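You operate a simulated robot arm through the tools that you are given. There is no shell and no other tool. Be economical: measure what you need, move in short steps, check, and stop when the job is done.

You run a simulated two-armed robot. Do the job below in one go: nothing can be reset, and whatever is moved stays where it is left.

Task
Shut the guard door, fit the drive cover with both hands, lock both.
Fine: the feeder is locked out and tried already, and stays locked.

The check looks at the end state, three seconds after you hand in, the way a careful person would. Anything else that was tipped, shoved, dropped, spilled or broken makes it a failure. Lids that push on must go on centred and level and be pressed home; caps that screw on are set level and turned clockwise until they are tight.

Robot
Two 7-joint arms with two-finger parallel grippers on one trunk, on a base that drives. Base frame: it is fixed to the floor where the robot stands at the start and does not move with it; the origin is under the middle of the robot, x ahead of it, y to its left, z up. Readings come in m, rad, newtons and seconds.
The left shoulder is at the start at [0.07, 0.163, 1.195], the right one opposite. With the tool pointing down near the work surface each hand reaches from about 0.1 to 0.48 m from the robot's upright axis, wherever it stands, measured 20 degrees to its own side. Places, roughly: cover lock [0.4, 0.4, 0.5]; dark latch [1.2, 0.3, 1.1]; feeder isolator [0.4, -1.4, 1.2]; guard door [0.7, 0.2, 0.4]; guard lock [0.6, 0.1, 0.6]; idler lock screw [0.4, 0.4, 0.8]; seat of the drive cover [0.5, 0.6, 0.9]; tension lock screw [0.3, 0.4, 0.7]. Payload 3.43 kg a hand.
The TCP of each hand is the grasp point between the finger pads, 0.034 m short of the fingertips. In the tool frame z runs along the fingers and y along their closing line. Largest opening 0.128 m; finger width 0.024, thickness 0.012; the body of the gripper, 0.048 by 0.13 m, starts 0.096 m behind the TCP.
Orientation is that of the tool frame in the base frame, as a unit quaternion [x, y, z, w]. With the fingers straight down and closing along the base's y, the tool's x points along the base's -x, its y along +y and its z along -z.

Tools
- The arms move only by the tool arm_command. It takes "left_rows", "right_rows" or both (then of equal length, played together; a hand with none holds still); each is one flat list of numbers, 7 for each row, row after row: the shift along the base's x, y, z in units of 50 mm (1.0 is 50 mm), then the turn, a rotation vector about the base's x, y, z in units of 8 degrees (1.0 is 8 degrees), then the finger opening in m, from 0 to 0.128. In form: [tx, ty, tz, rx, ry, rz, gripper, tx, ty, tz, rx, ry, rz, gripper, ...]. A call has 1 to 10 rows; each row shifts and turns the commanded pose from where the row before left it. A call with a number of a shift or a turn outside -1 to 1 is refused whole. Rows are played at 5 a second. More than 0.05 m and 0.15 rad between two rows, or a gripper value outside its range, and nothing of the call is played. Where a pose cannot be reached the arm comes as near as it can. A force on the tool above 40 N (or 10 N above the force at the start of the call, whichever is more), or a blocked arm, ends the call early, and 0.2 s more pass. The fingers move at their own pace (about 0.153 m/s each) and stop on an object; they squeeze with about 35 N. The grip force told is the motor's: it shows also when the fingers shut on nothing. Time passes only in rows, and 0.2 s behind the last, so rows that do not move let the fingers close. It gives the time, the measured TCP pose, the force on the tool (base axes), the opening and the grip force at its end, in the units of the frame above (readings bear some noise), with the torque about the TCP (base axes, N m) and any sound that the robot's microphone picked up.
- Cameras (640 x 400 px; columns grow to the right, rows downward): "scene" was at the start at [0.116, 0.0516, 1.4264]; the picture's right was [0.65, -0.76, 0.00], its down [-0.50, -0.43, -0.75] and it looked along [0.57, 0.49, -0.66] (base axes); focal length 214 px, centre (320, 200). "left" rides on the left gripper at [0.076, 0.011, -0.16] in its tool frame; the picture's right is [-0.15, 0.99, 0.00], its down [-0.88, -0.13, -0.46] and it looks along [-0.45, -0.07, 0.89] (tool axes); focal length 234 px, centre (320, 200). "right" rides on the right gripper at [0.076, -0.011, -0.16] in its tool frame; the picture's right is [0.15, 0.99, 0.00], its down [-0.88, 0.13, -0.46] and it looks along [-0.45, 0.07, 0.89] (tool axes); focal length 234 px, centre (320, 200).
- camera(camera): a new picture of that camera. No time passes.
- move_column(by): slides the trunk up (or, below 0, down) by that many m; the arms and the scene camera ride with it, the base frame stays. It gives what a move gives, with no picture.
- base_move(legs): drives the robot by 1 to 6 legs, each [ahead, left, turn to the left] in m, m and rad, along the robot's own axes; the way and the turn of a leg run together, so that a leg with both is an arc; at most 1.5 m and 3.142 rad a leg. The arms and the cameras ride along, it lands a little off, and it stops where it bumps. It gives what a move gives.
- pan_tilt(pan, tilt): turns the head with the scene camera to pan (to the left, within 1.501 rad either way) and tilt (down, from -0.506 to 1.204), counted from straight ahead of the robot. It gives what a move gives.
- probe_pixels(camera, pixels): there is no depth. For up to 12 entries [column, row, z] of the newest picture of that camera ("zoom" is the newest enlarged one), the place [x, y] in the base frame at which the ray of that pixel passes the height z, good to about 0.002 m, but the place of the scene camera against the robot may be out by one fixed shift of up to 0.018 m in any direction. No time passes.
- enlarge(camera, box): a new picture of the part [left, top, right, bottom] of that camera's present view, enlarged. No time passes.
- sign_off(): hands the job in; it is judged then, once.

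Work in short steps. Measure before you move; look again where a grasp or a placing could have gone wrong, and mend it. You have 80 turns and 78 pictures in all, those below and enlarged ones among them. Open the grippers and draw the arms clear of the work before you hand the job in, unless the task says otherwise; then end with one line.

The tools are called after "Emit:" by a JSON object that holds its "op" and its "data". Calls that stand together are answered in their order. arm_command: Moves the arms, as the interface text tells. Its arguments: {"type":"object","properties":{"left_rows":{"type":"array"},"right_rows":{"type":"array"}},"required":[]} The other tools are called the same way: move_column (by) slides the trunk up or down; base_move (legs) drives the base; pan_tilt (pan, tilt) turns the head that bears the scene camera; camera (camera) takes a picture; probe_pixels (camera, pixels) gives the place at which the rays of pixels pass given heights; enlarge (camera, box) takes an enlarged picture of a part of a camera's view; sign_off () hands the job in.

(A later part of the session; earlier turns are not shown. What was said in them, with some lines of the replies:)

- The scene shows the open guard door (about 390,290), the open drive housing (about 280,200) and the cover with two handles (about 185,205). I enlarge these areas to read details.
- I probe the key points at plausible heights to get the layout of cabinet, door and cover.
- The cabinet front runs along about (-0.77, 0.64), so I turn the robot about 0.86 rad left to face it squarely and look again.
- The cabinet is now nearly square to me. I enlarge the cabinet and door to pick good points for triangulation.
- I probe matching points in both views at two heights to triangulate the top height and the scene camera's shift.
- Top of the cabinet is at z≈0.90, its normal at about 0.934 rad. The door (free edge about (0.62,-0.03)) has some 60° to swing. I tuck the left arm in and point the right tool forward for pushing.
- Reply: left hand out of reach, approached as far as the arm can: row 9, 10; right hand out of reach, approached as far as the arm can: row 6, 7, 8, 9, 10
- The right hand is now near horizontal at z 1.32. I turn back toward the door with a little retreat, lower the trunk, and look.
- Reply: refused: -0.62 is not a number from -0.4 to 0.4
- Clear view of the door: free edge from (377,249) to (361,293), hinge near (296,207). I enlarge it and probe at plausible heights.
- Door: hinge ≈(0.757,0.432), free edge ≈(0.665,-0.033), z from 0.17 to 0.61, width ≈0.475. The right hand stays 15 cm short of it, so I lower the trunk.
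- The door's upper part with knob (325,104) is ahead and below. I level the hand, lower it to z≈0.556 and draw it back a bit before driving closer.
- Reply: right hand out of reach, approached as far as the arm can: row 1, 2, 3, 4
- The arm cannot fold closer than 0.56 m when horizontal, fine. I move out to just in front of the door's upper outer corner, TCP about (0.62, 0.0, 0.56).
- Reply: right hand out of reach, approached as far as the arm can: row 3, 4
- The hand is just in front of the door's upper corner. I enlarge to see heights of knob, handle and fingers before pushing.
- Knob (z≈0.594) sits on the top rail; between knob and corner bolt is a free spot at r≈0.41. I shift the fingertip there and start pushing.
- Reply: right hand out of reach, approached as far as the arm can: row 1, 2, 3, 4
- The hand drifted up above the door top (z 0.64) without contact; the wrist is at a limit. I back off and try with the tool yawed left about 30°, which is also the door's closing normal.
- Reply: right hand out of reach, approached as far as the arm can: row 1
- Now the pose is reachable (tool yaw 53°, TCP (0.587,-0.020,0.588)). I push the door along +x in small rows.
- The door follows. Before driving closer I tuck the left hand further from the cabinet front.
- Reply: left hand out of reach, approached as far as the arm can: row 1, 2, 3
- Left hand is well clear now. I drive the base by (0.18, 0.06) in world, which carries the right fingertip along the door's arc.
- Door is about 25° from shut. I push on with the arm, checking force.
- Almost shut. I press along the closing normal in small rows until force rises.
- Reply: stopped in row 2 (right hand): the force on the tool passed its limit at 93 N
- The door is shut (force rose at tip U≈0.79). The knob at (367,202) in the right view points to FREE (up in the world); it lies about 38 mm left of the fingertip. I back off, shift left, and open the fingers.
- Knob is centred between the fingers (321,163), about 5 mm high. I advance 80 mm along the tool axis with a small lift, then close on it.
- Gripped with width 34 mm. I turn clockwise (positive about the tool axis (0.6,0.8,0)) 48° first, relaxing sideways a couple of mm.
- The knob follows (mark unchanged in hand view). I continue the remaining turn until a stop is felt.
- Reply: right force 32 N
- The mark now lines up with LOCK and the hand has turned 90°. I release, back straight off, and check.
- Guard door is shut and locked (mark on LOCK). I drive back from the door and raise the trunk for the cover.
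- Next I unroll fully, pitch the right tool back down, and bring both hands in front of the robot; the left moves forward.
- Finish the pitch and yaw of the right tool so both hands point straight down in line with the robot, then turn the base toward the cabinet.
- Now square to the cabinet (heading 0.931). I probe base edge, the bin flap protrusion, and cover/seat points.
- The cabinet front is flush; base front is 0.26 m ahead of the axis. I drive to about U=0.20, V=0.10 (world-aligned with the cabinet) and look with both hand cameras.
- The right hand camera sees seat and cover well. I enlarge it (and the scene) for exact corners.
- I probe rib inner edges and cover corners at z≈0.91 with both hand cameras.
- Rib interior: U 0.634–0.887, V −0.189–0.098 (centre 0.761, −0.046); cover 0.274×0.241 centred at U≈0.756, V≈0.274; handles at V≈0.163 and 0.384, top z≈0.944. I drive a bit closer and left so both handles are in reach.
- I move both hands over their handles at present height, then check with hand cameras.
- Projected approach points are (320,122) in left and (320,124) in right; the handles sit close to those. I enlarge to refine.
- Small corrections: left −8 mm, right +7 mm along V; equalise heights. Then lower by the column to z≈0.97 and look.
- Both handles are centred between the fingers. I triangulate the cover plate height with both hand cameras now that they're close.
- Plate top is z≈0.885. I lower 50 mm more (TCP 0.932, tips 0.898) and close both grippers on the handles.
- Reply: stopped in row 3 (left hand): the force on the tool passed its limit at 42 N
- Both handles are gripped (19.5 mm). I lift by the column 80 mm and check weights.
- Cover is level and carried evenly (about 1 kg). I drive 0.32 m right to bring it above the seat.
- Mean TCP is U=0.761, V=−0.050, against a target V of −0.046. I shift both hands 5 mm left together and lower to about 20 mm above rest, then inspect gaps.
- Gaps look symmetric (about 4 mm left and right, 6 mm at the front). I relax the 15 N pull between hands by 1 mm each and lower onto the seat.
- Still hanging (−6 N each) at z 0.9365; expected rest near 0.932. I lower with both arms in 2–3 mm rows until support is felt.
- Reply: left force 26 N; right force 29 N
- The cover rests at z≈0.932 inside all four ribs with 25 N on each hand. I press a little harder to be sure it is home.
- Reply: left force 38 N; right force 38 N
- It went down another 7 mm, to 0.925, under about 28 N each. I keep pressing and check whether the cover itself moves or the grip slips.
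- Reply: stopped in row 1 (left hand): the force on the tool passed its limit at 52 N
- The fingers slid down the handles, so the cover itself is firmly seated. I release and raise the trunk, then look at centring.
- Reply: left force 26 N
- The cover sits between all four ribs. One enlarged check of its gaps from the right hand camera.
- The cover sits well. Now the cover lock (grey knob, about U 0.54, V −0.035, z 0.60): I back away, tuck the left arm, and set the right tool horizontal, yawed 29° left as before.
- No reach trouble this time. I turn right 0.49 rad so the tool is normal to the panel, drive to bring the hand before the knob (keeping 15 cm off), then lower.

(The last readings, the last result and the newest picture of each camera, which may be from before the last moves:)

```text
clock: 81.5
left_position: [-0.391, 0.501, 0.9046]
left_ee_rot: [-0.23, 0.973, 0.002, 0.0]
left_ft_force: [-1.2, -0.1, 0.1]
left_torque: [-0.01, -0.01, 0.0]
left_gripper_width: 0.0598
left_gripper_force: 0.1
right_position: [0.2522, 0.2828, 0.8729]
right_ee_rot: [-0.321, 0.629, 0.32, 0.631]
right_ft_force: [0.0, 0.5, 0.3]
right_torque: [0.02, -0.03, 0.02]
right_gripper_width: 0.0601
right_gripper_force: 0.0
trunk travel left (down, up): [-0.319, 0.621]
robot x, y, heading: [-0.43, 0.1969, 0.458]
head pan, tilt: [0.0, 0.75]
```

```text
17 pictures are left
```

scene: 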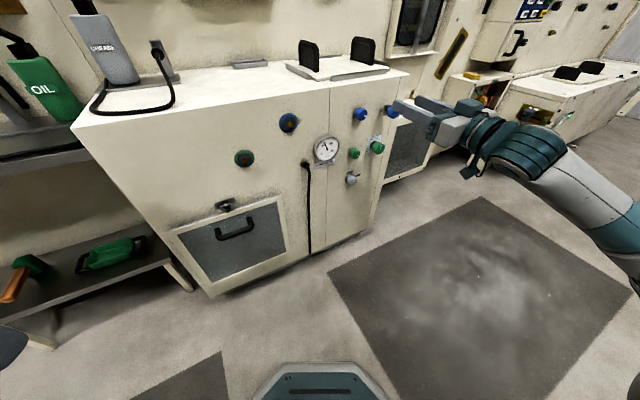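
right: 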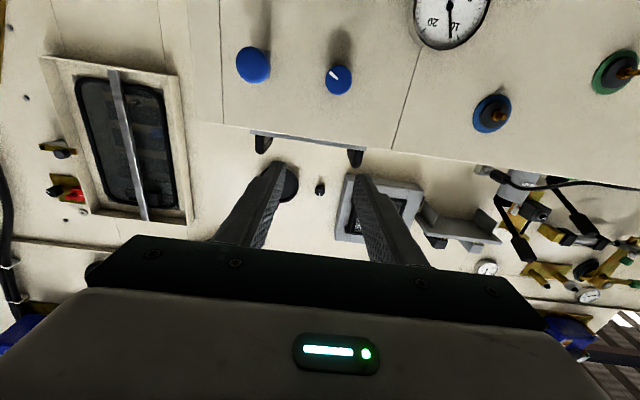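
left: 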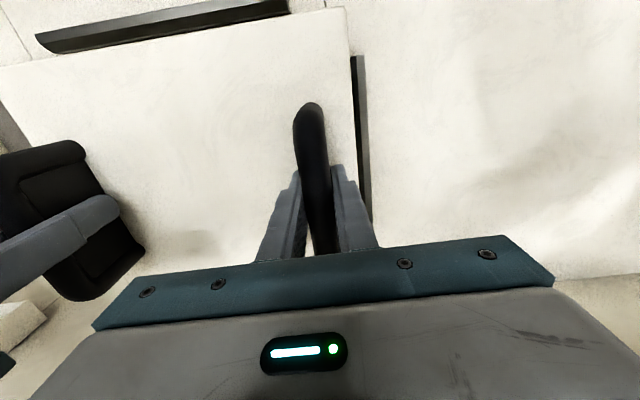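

Clear of the blue knobs. I lower to z≈0.60 and look at the grey knob.

Emit:
{"op": "move_column", "data": {"by": -0.27}}

Emit:
{"op": "camera", "data": {"camera": "right"}}

```text
clock: 84.2
left_position: [-0.3913, 0.501, 0.633]
left_ee_rot: [-0.23, 0.973, 0.003, -0.001]
left_ft_force: [-0.1, 0.1, 0.1]
left_torque: [0.01, 0.01, 0.02]
left_gripper_width: 0.0599
left_gripper_force: 0.1
right_position: [0.2517, 0.2835, 0.6037]
right_ee_rot: [-0.322, 0.629, 0.321, 0.631]
right_ft_force: [0.2, 0.3, 0.6]
right_torque: [0.03, -0.02, -0.02]
right_gripper_width: 0.0598
right_gripper_force: 0.0
trunk travel left (down, up): [-0.049, 0.891]
robot x, y, heading: [-0.4262, 0.1953, 0.457]
head pan, tilt: [0.0, 0.75]
```

```text
16 pictures are left
```

right: 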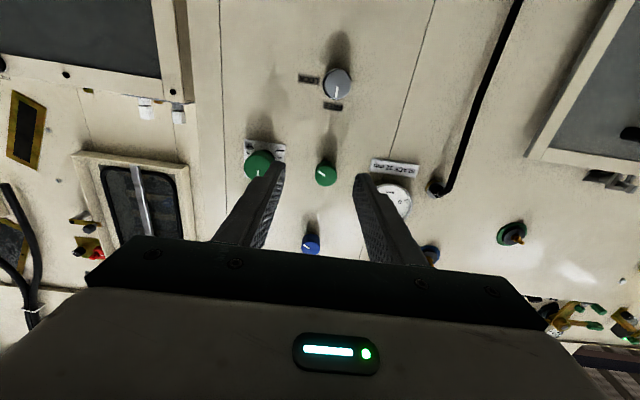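

The grey knob at (337,83) points to FREE; it lies 76 mm below and 11 mm left of the TCP line (z≈0.527). I lower further, shift, and advance 60 mm.

Emit:
{"op": "move_column", "data": {"by": -0.045}}

Emit:
{"op": "arm_command", "data": {"right_rows": [-0.09, 0.07, -0.31, 0, 0, 0, 0.065, -0.09, 0.07, -0.31, 0, 0, 0, 0.065, 0.36, 0.48, 0, 0, 0, 0, 0.065, 0.36, 0.48, 0, 0, 0, 0, 0.065]}}

Emit:
{"op": "camera", "data": {"camera": "right"}}

```text
clock: 85.1
left_position: [-0.3893, 0.501, 0.5885]
left_ee_rot: [-0.23, 0.973, 0.002, -0.002]
left_ft_force: [-0.1, -0.5, 0.2]
left_torque: [0.03, 0.01, -0.02]
left_gripper_width: 0.0601
left_gripper_force: 0.0
right_position: [0.2522, 0.2831, 0.5582]
right_ee_rot: [-0.321, 0.629, 0.32, 0.632]
right_ft_force: [0.2, 0.0, -0.2]
right_torque: [-0.02, -0.01, -0.03]
right_gripper_width: 0.06
right_gripper_force: 0.0
trunk travel left (down, up): [-0.004, 0.936]
robot x, y, heading: [-0.4286, 0.1966, 0.453]
head pan, tilt: [0.0, 0.75]
```

```text
clock: 86.1
left_position: [-0.3893, 0.5011, 0.5885]
left_ee_rot: [-0.23, 0.973, 0.003, -0.001]
left_ft_force: [1.4, 0.1, -0.1]
left_torque: [0.06, 0.0, 0.01]
left_gripper_width: 0.06
left_gripper_force: 0.1
right_position: [0.2784, 0.3385, 0.5249]
right_ee_rot: [-0.322, 0.629, 0.32, 0.631]
right_ft_force: [0.3, -0.5, -0.5]
right_torque: [0.0, 0.0, 0.0]
right_gripper_width: 0.065
right_gripper_force: 0.1
trunk travel left (down, up): [-0.004, 0.936]
robot x, y, heading: [-0.4273, 0.1942, 0.458]
head pan, tilt: [0.0, 0.75]
```

```text
15 pictures are left
```

right: 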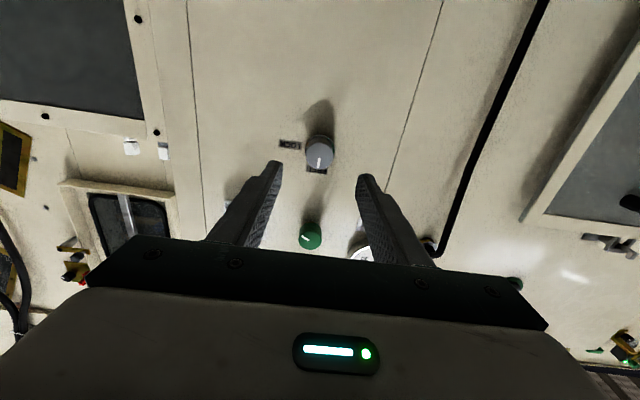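

Knob face is 111 mm ahead and centred (318,155). I advance 97 mm and close.

Emit:
{"op": "arm_command", "data": {"right_rows": [0.285, 0.392, 0.03, 0, 0, 0, 0.065, 0.285, 0.392, 0, 0, 0, 0, 0.065, 0.285, 0.392, 0, 0, 0, 0, 0.065, 0.285, 0.392, 0, 0, 0, 0, 0.065, 0, 0, 0, 0, 0, 0, 0, 0, 0, 0, 0, 0, 0, 0, 0, 0, 0, 0, 0, 0, 0]}}

Emit:
{"op": "camera", "data": {"camera": "right"}}

```text
clock: 87.7
left_position: [-0.3896, 0.5012, 0.5887]
left_ee_rot: [-0.23, 0.973, 0.002, -0.002]
left_ft_force: [-0.9, -0.4, 0.3]
left_torque: [0.01, 0.0, -0.02]
left_gripper_width: 0.0598
left_gripper_force: 0.1
right_position: [0.3368, 0.4198, 0.5302]
right_ee_rot: [-0.322, 0.628, 0.321, 0.632]
right_ft_force: [-1.5, 3.6, 1.0]
right_torque: [0.08, -0.07, 0.56]
right_gripper_width: 0.0334
right_gripper_force: 45.1
trunk travel left (down, up): [-0.004, 0.936]
robot x, y, heading: [-0.4303, 0.1981, 0.46]
head pan, tilt: [0.0, 0.75]
```

```text
14 pictures are left
```

right: 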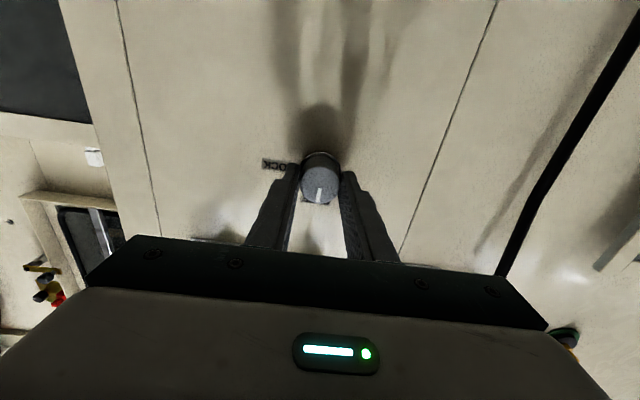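

Gripped well (33 mm). LOCK is to the world's right, so I turn clockwise about the tool axis (0.59,0.81,0), 72° in this call.

Emit:
{"op": "arm_command", "data": {"right_rows": [0, 0, 0, 0.588, 0.809, 0, 0, 0, 0, 0, 0.588, 0.809, 0, 0, 0, 0, 0, 0.588, 0.809, 0, 0, 0, 0, 0, 0.588, 0.809, 0, 0, 0, 0, 0, 0.588, 0.809, 0, 0, 0, 0, 0, 0.588, 0.809, 0, 0, 0, 0, 0, 0.588, 0.809, 0, 0, 0, 0, 0, 0.588, 0.809, 0, 0, 0, 0, 0, 0.588, 0.809, 0, 0]}}

Emit:
{"op": "camera", "data": {"camera": "right"}}

```text
clock: 89.7
left_position: [-0.3902, 0.5011, 0.5884]
left_ee_rot: [-0.23, 0.973, 0.002, -0.002]
left_ft_force: [-0.6, -0.2, 0.3]
left_torque: [-0.01, -0.03, -0.01]
left_gripper_width: 0.06
left_gripper_force: 0.0
right_position: [0.3362, 0.42, 0.53]
right_ee_rot: [0.11, 0.699, 0.629, 0.323]
right_ft_force: [20.1, 25.7, 14.2]
right_torque: [0.68, -0.48, -0.05]
right_gripper_width: 0.0335
right_gripper_force: 45.2
trunk travel left (down, up): [-0.004, 0.936]
robot x, y, heading: [-0.4323, 0.1986, 0.464]
head pan, tilt: [0.0, 0.75]
```

```text
13 pictures are left
```

right: 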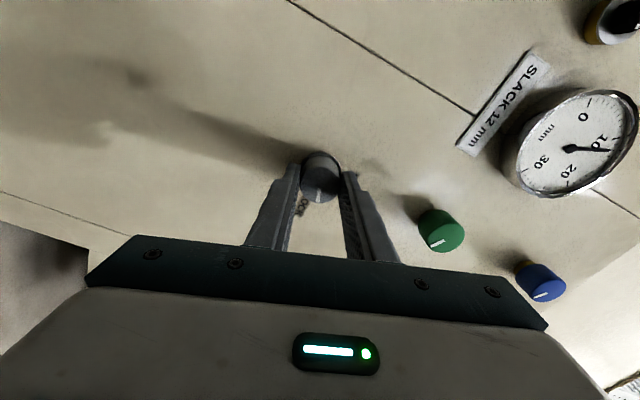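

The knob follows, 18° remaining. A 33 N axial pull shows, so I ease 2 mm forward while finishing the turn.

Emit:
{"op": "arm_command", "data": {"right_rows": [0.024, 0.032, 0, 0.588, 0.809, 0, 0, 0, 0, 0, 0.588, 0.809, 0, 0, 0, 0, 0, 0.294, 0.405, 0, 0]}}

Emit:
{"op": "camera", "data": {"camera": "right"}}

```text
clock: 90.5
left_position: [-0.3899, 0.5014, 0.5867]
left_ee_rot: [-0.228, 0.974, 0.002, 0.0]
left_ft_force: [-0.5, 0.2, 0.4]
left_torque: [0.03, -0.02, -0.01]
left_gripper_width: 0.0602
left_gripper_force: 0.1
right_position: [0.3369, 0.4185, 0.5287]
right_ee_rot: [0.23, 0.669, 0.675, 0.208]
right_ft_force: [-3.6, 5.3, 7.8]
right_torque: [0.35, -0.92, 0.44]
right_gripper_width: 0.0336
right_gripper_force: 45.5
trunk travel left (down, up): [-0.004, 0.936]
robot x, y, heading: [-0.4284, 0.1959, 0.454]
head pan, tilt: [0.0, 0.75]
```

```text
12 pictures are left
```

right: 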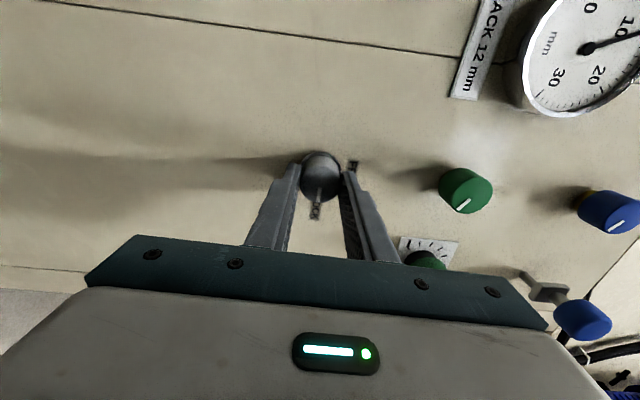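

The mark points at LOCK. I release, back straight off, and check.

Emit:
{"op": "arm_command", "data": {"right_rows": [0, 0, 0, 0, 0, 0, 0.065, 0, 0, 0, 0, 0, 0, 0.065, -0.294, -0.405, 0, 0, 0, 0, 0.065, -0.47, -0.65, 0, 0, 0, 0, 0.065, -0.47, -0.65, 0, 0, 0, 0, 0.065, -0.47, -0.65, 0, 0, 0, 0, 0.065]}}

Emit:
{"op": "enlarge", "data": {"camera": "right", "box": [200, 40, 440, 240]}}

```text
clock: 91.9
left_position: [-0.3902, 0.501, 0.5888]
left_ee_rot: [-0.23, 0.973, 0.003, -0.001]
left_ft_force: [-0.7, 1.1, -0.3]
left_torque: [-0.02, 0.03, 0.0]
left_gripper_width: 0.0599
left_gripper_force: 0.0
right_position: [0.255, 0.3033, 0.5309]
right_ee_rot: [0.23, 0.67, 0.675, 0.208]
right_ft_force: [-1.0, 1.0, 0.8]
right_torque: [0.06, -0.03, -0.01]
right_gripper_width: 0.065
right_gripper_force: 0.2
trunk travel left (down, up): [-0.004, 0.936]
robot x, y, heading: [-0.4286, 0.1972, 0.461]
head pan, tilt: [0.0, 0.75]
```

```text
2.00 times, centred on (320, 140) of right
```

zoom: 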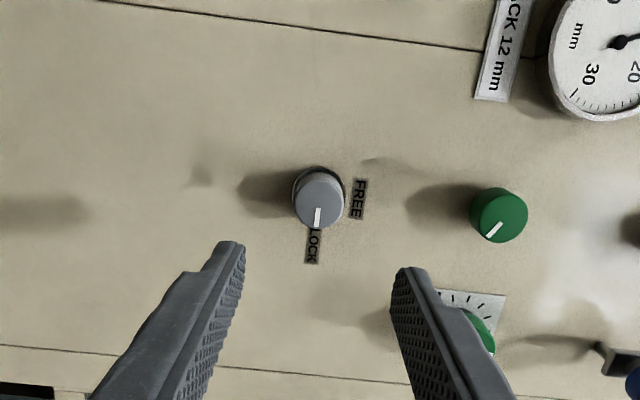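

Cover lock is on LOCK. I back away, raise the trunk, and take a final look at everything.

Emit:
{"op": "base_move", "data": {"legs": [[-0.25, 0, 0]]}}

Emit:
{"op": "move_column", "data": {"by": 0.4}}

Emit:
{"op": "pan_tilt", "data": {"pan": 0.15, "tilt": 0.5}}

Emit:
{"op": "camera", "data": {"camera": "scene"}}

Emit:
{"op": "enlarge", "data": {"camera": "scene", "box": [200, 90, 480, 300]}}

```text
clock: 93.7
left_position: [-0.6194, 0.3877, 0.5883]
left_ee_rot: [-0.231, 0.973, 0.002, -0.001]
left_ft_force: [-0.4, 1.0, -0.4]
left_torque: [-0.02, -0.02, 0.0]
left_gripper_width: 0.0601
left_gripper_force: 0.1
right_position: [0.0261, 0.1917, 0.5325]
right_ee_rot: [0.229, 0.669, 0.676, 0.208]
right_ft_force: [0.2, 0.7, 0.8]
right_torque: [0.04, 0.01, -0.04]
right_gripper_width: 0.0649
right_gripper_force: 0.1
trunk travel left (down, up): [-0.004, 0.936]
robot x, y, heading: [-0.6603, 0.083, 0.462]
head pan, tilt: [0.0, 0.75]
```

```text
clock: 97.6
left_position: [-0.62, 0.3881, 0.9882]
left_ee_rot: [-0.231, 0.973, 0.003, -0.002]
left_ft_force: [0.1, -0.1, -0.9]
left_torque: [-0.01, -0.01, 0.0]
left_gripper_width: 0.0602
left_gripper_force: 0.1
right_position: [0.0271, 0.1904, 0.9323]
right_ee_rot: [0.228, 0.67, 0.676, 0.207]
right_ft_force: [0.3, 0.6, 1.0]
right_torque: [0.02, -0.01, -0.01]
right_gripper_width: 0.0647
right_gripper_force: 0.0
trunk travel left (down, up): [-0.404, 0.536]
robot x, y, heading: [-0.6591, 0.0822, 0.46]
head pan, tilt: [0.0, 0.75]
```

```text
clock: 98.3
left_position: [-0.6191, 0.3878, 0.989]
left_ee_rot: [-0.23, 0.973, 0.002, -0.001]
left_ft_force: [0.0, -0.5, -0.5]
left_torque: [0.03, -0.02, -0.03]
left_gripper_width: 0.0598
left_gripper_force: 0.1
right_position: [0.0266, 0.192, 0.93]
right_ee_rot: [0.229, 0.67, 0.675, 0.207]
right_ft_force: [-0.4, 0.4, -0.3]
right_torque: [0.0, 0.0, 0.0]
right_gripper_width: 0.0652
right_gripper_force: 0.0
trunk travel left (down, up): [-0.404, 0.536]
robot x, y, heading: [-0.6571, 0.0819, 0.456]
head pan, tilt: [0.15, 0.499]
```

```text
10 pictures are left
```

scene: 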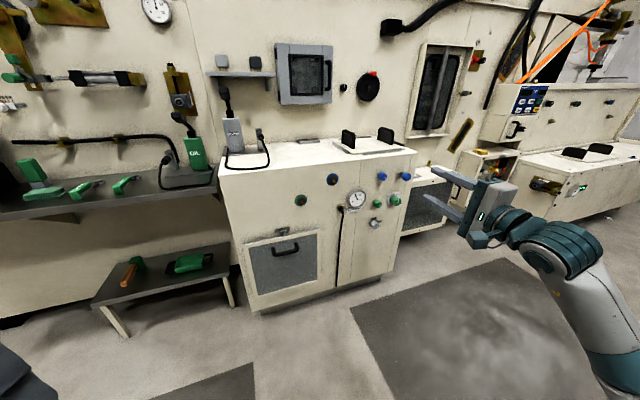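

```text
1.90 times, centred on (340, 195) of scene
```

zoom: 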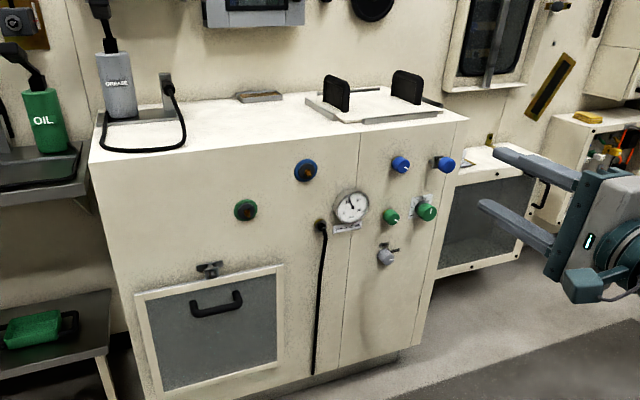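

I enlarge the cover from this low angle to verify it lies flat and home.

Emit:
{"op": "enlarge", "data": {"camera": "scene", "box": [315, 115, 425, 185]}}

```text
5.71 times, centred on (370, 150) of scene
```

zoom: 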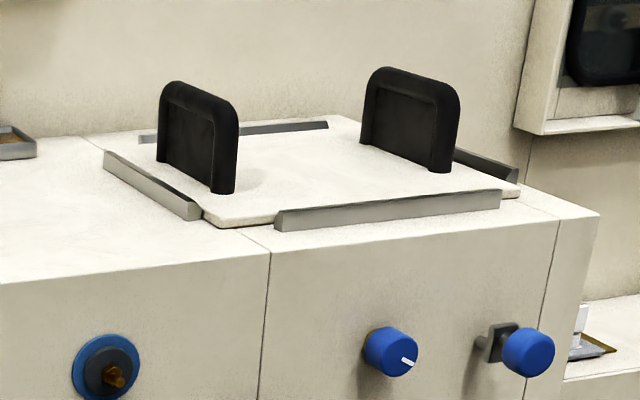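

The cover lies flat inside all four ribs, the guard door is shut, both locks are on LOCK, and the arms are clear with the grippers open. I hand in.

Emit:
{"op": "sign_off", "data": {}}

```text
The job is handed in.
```

The guard door is shut and locked, the drive cover is fitted level inside its four ribs and locked, and I did not touch the feeder isolator.
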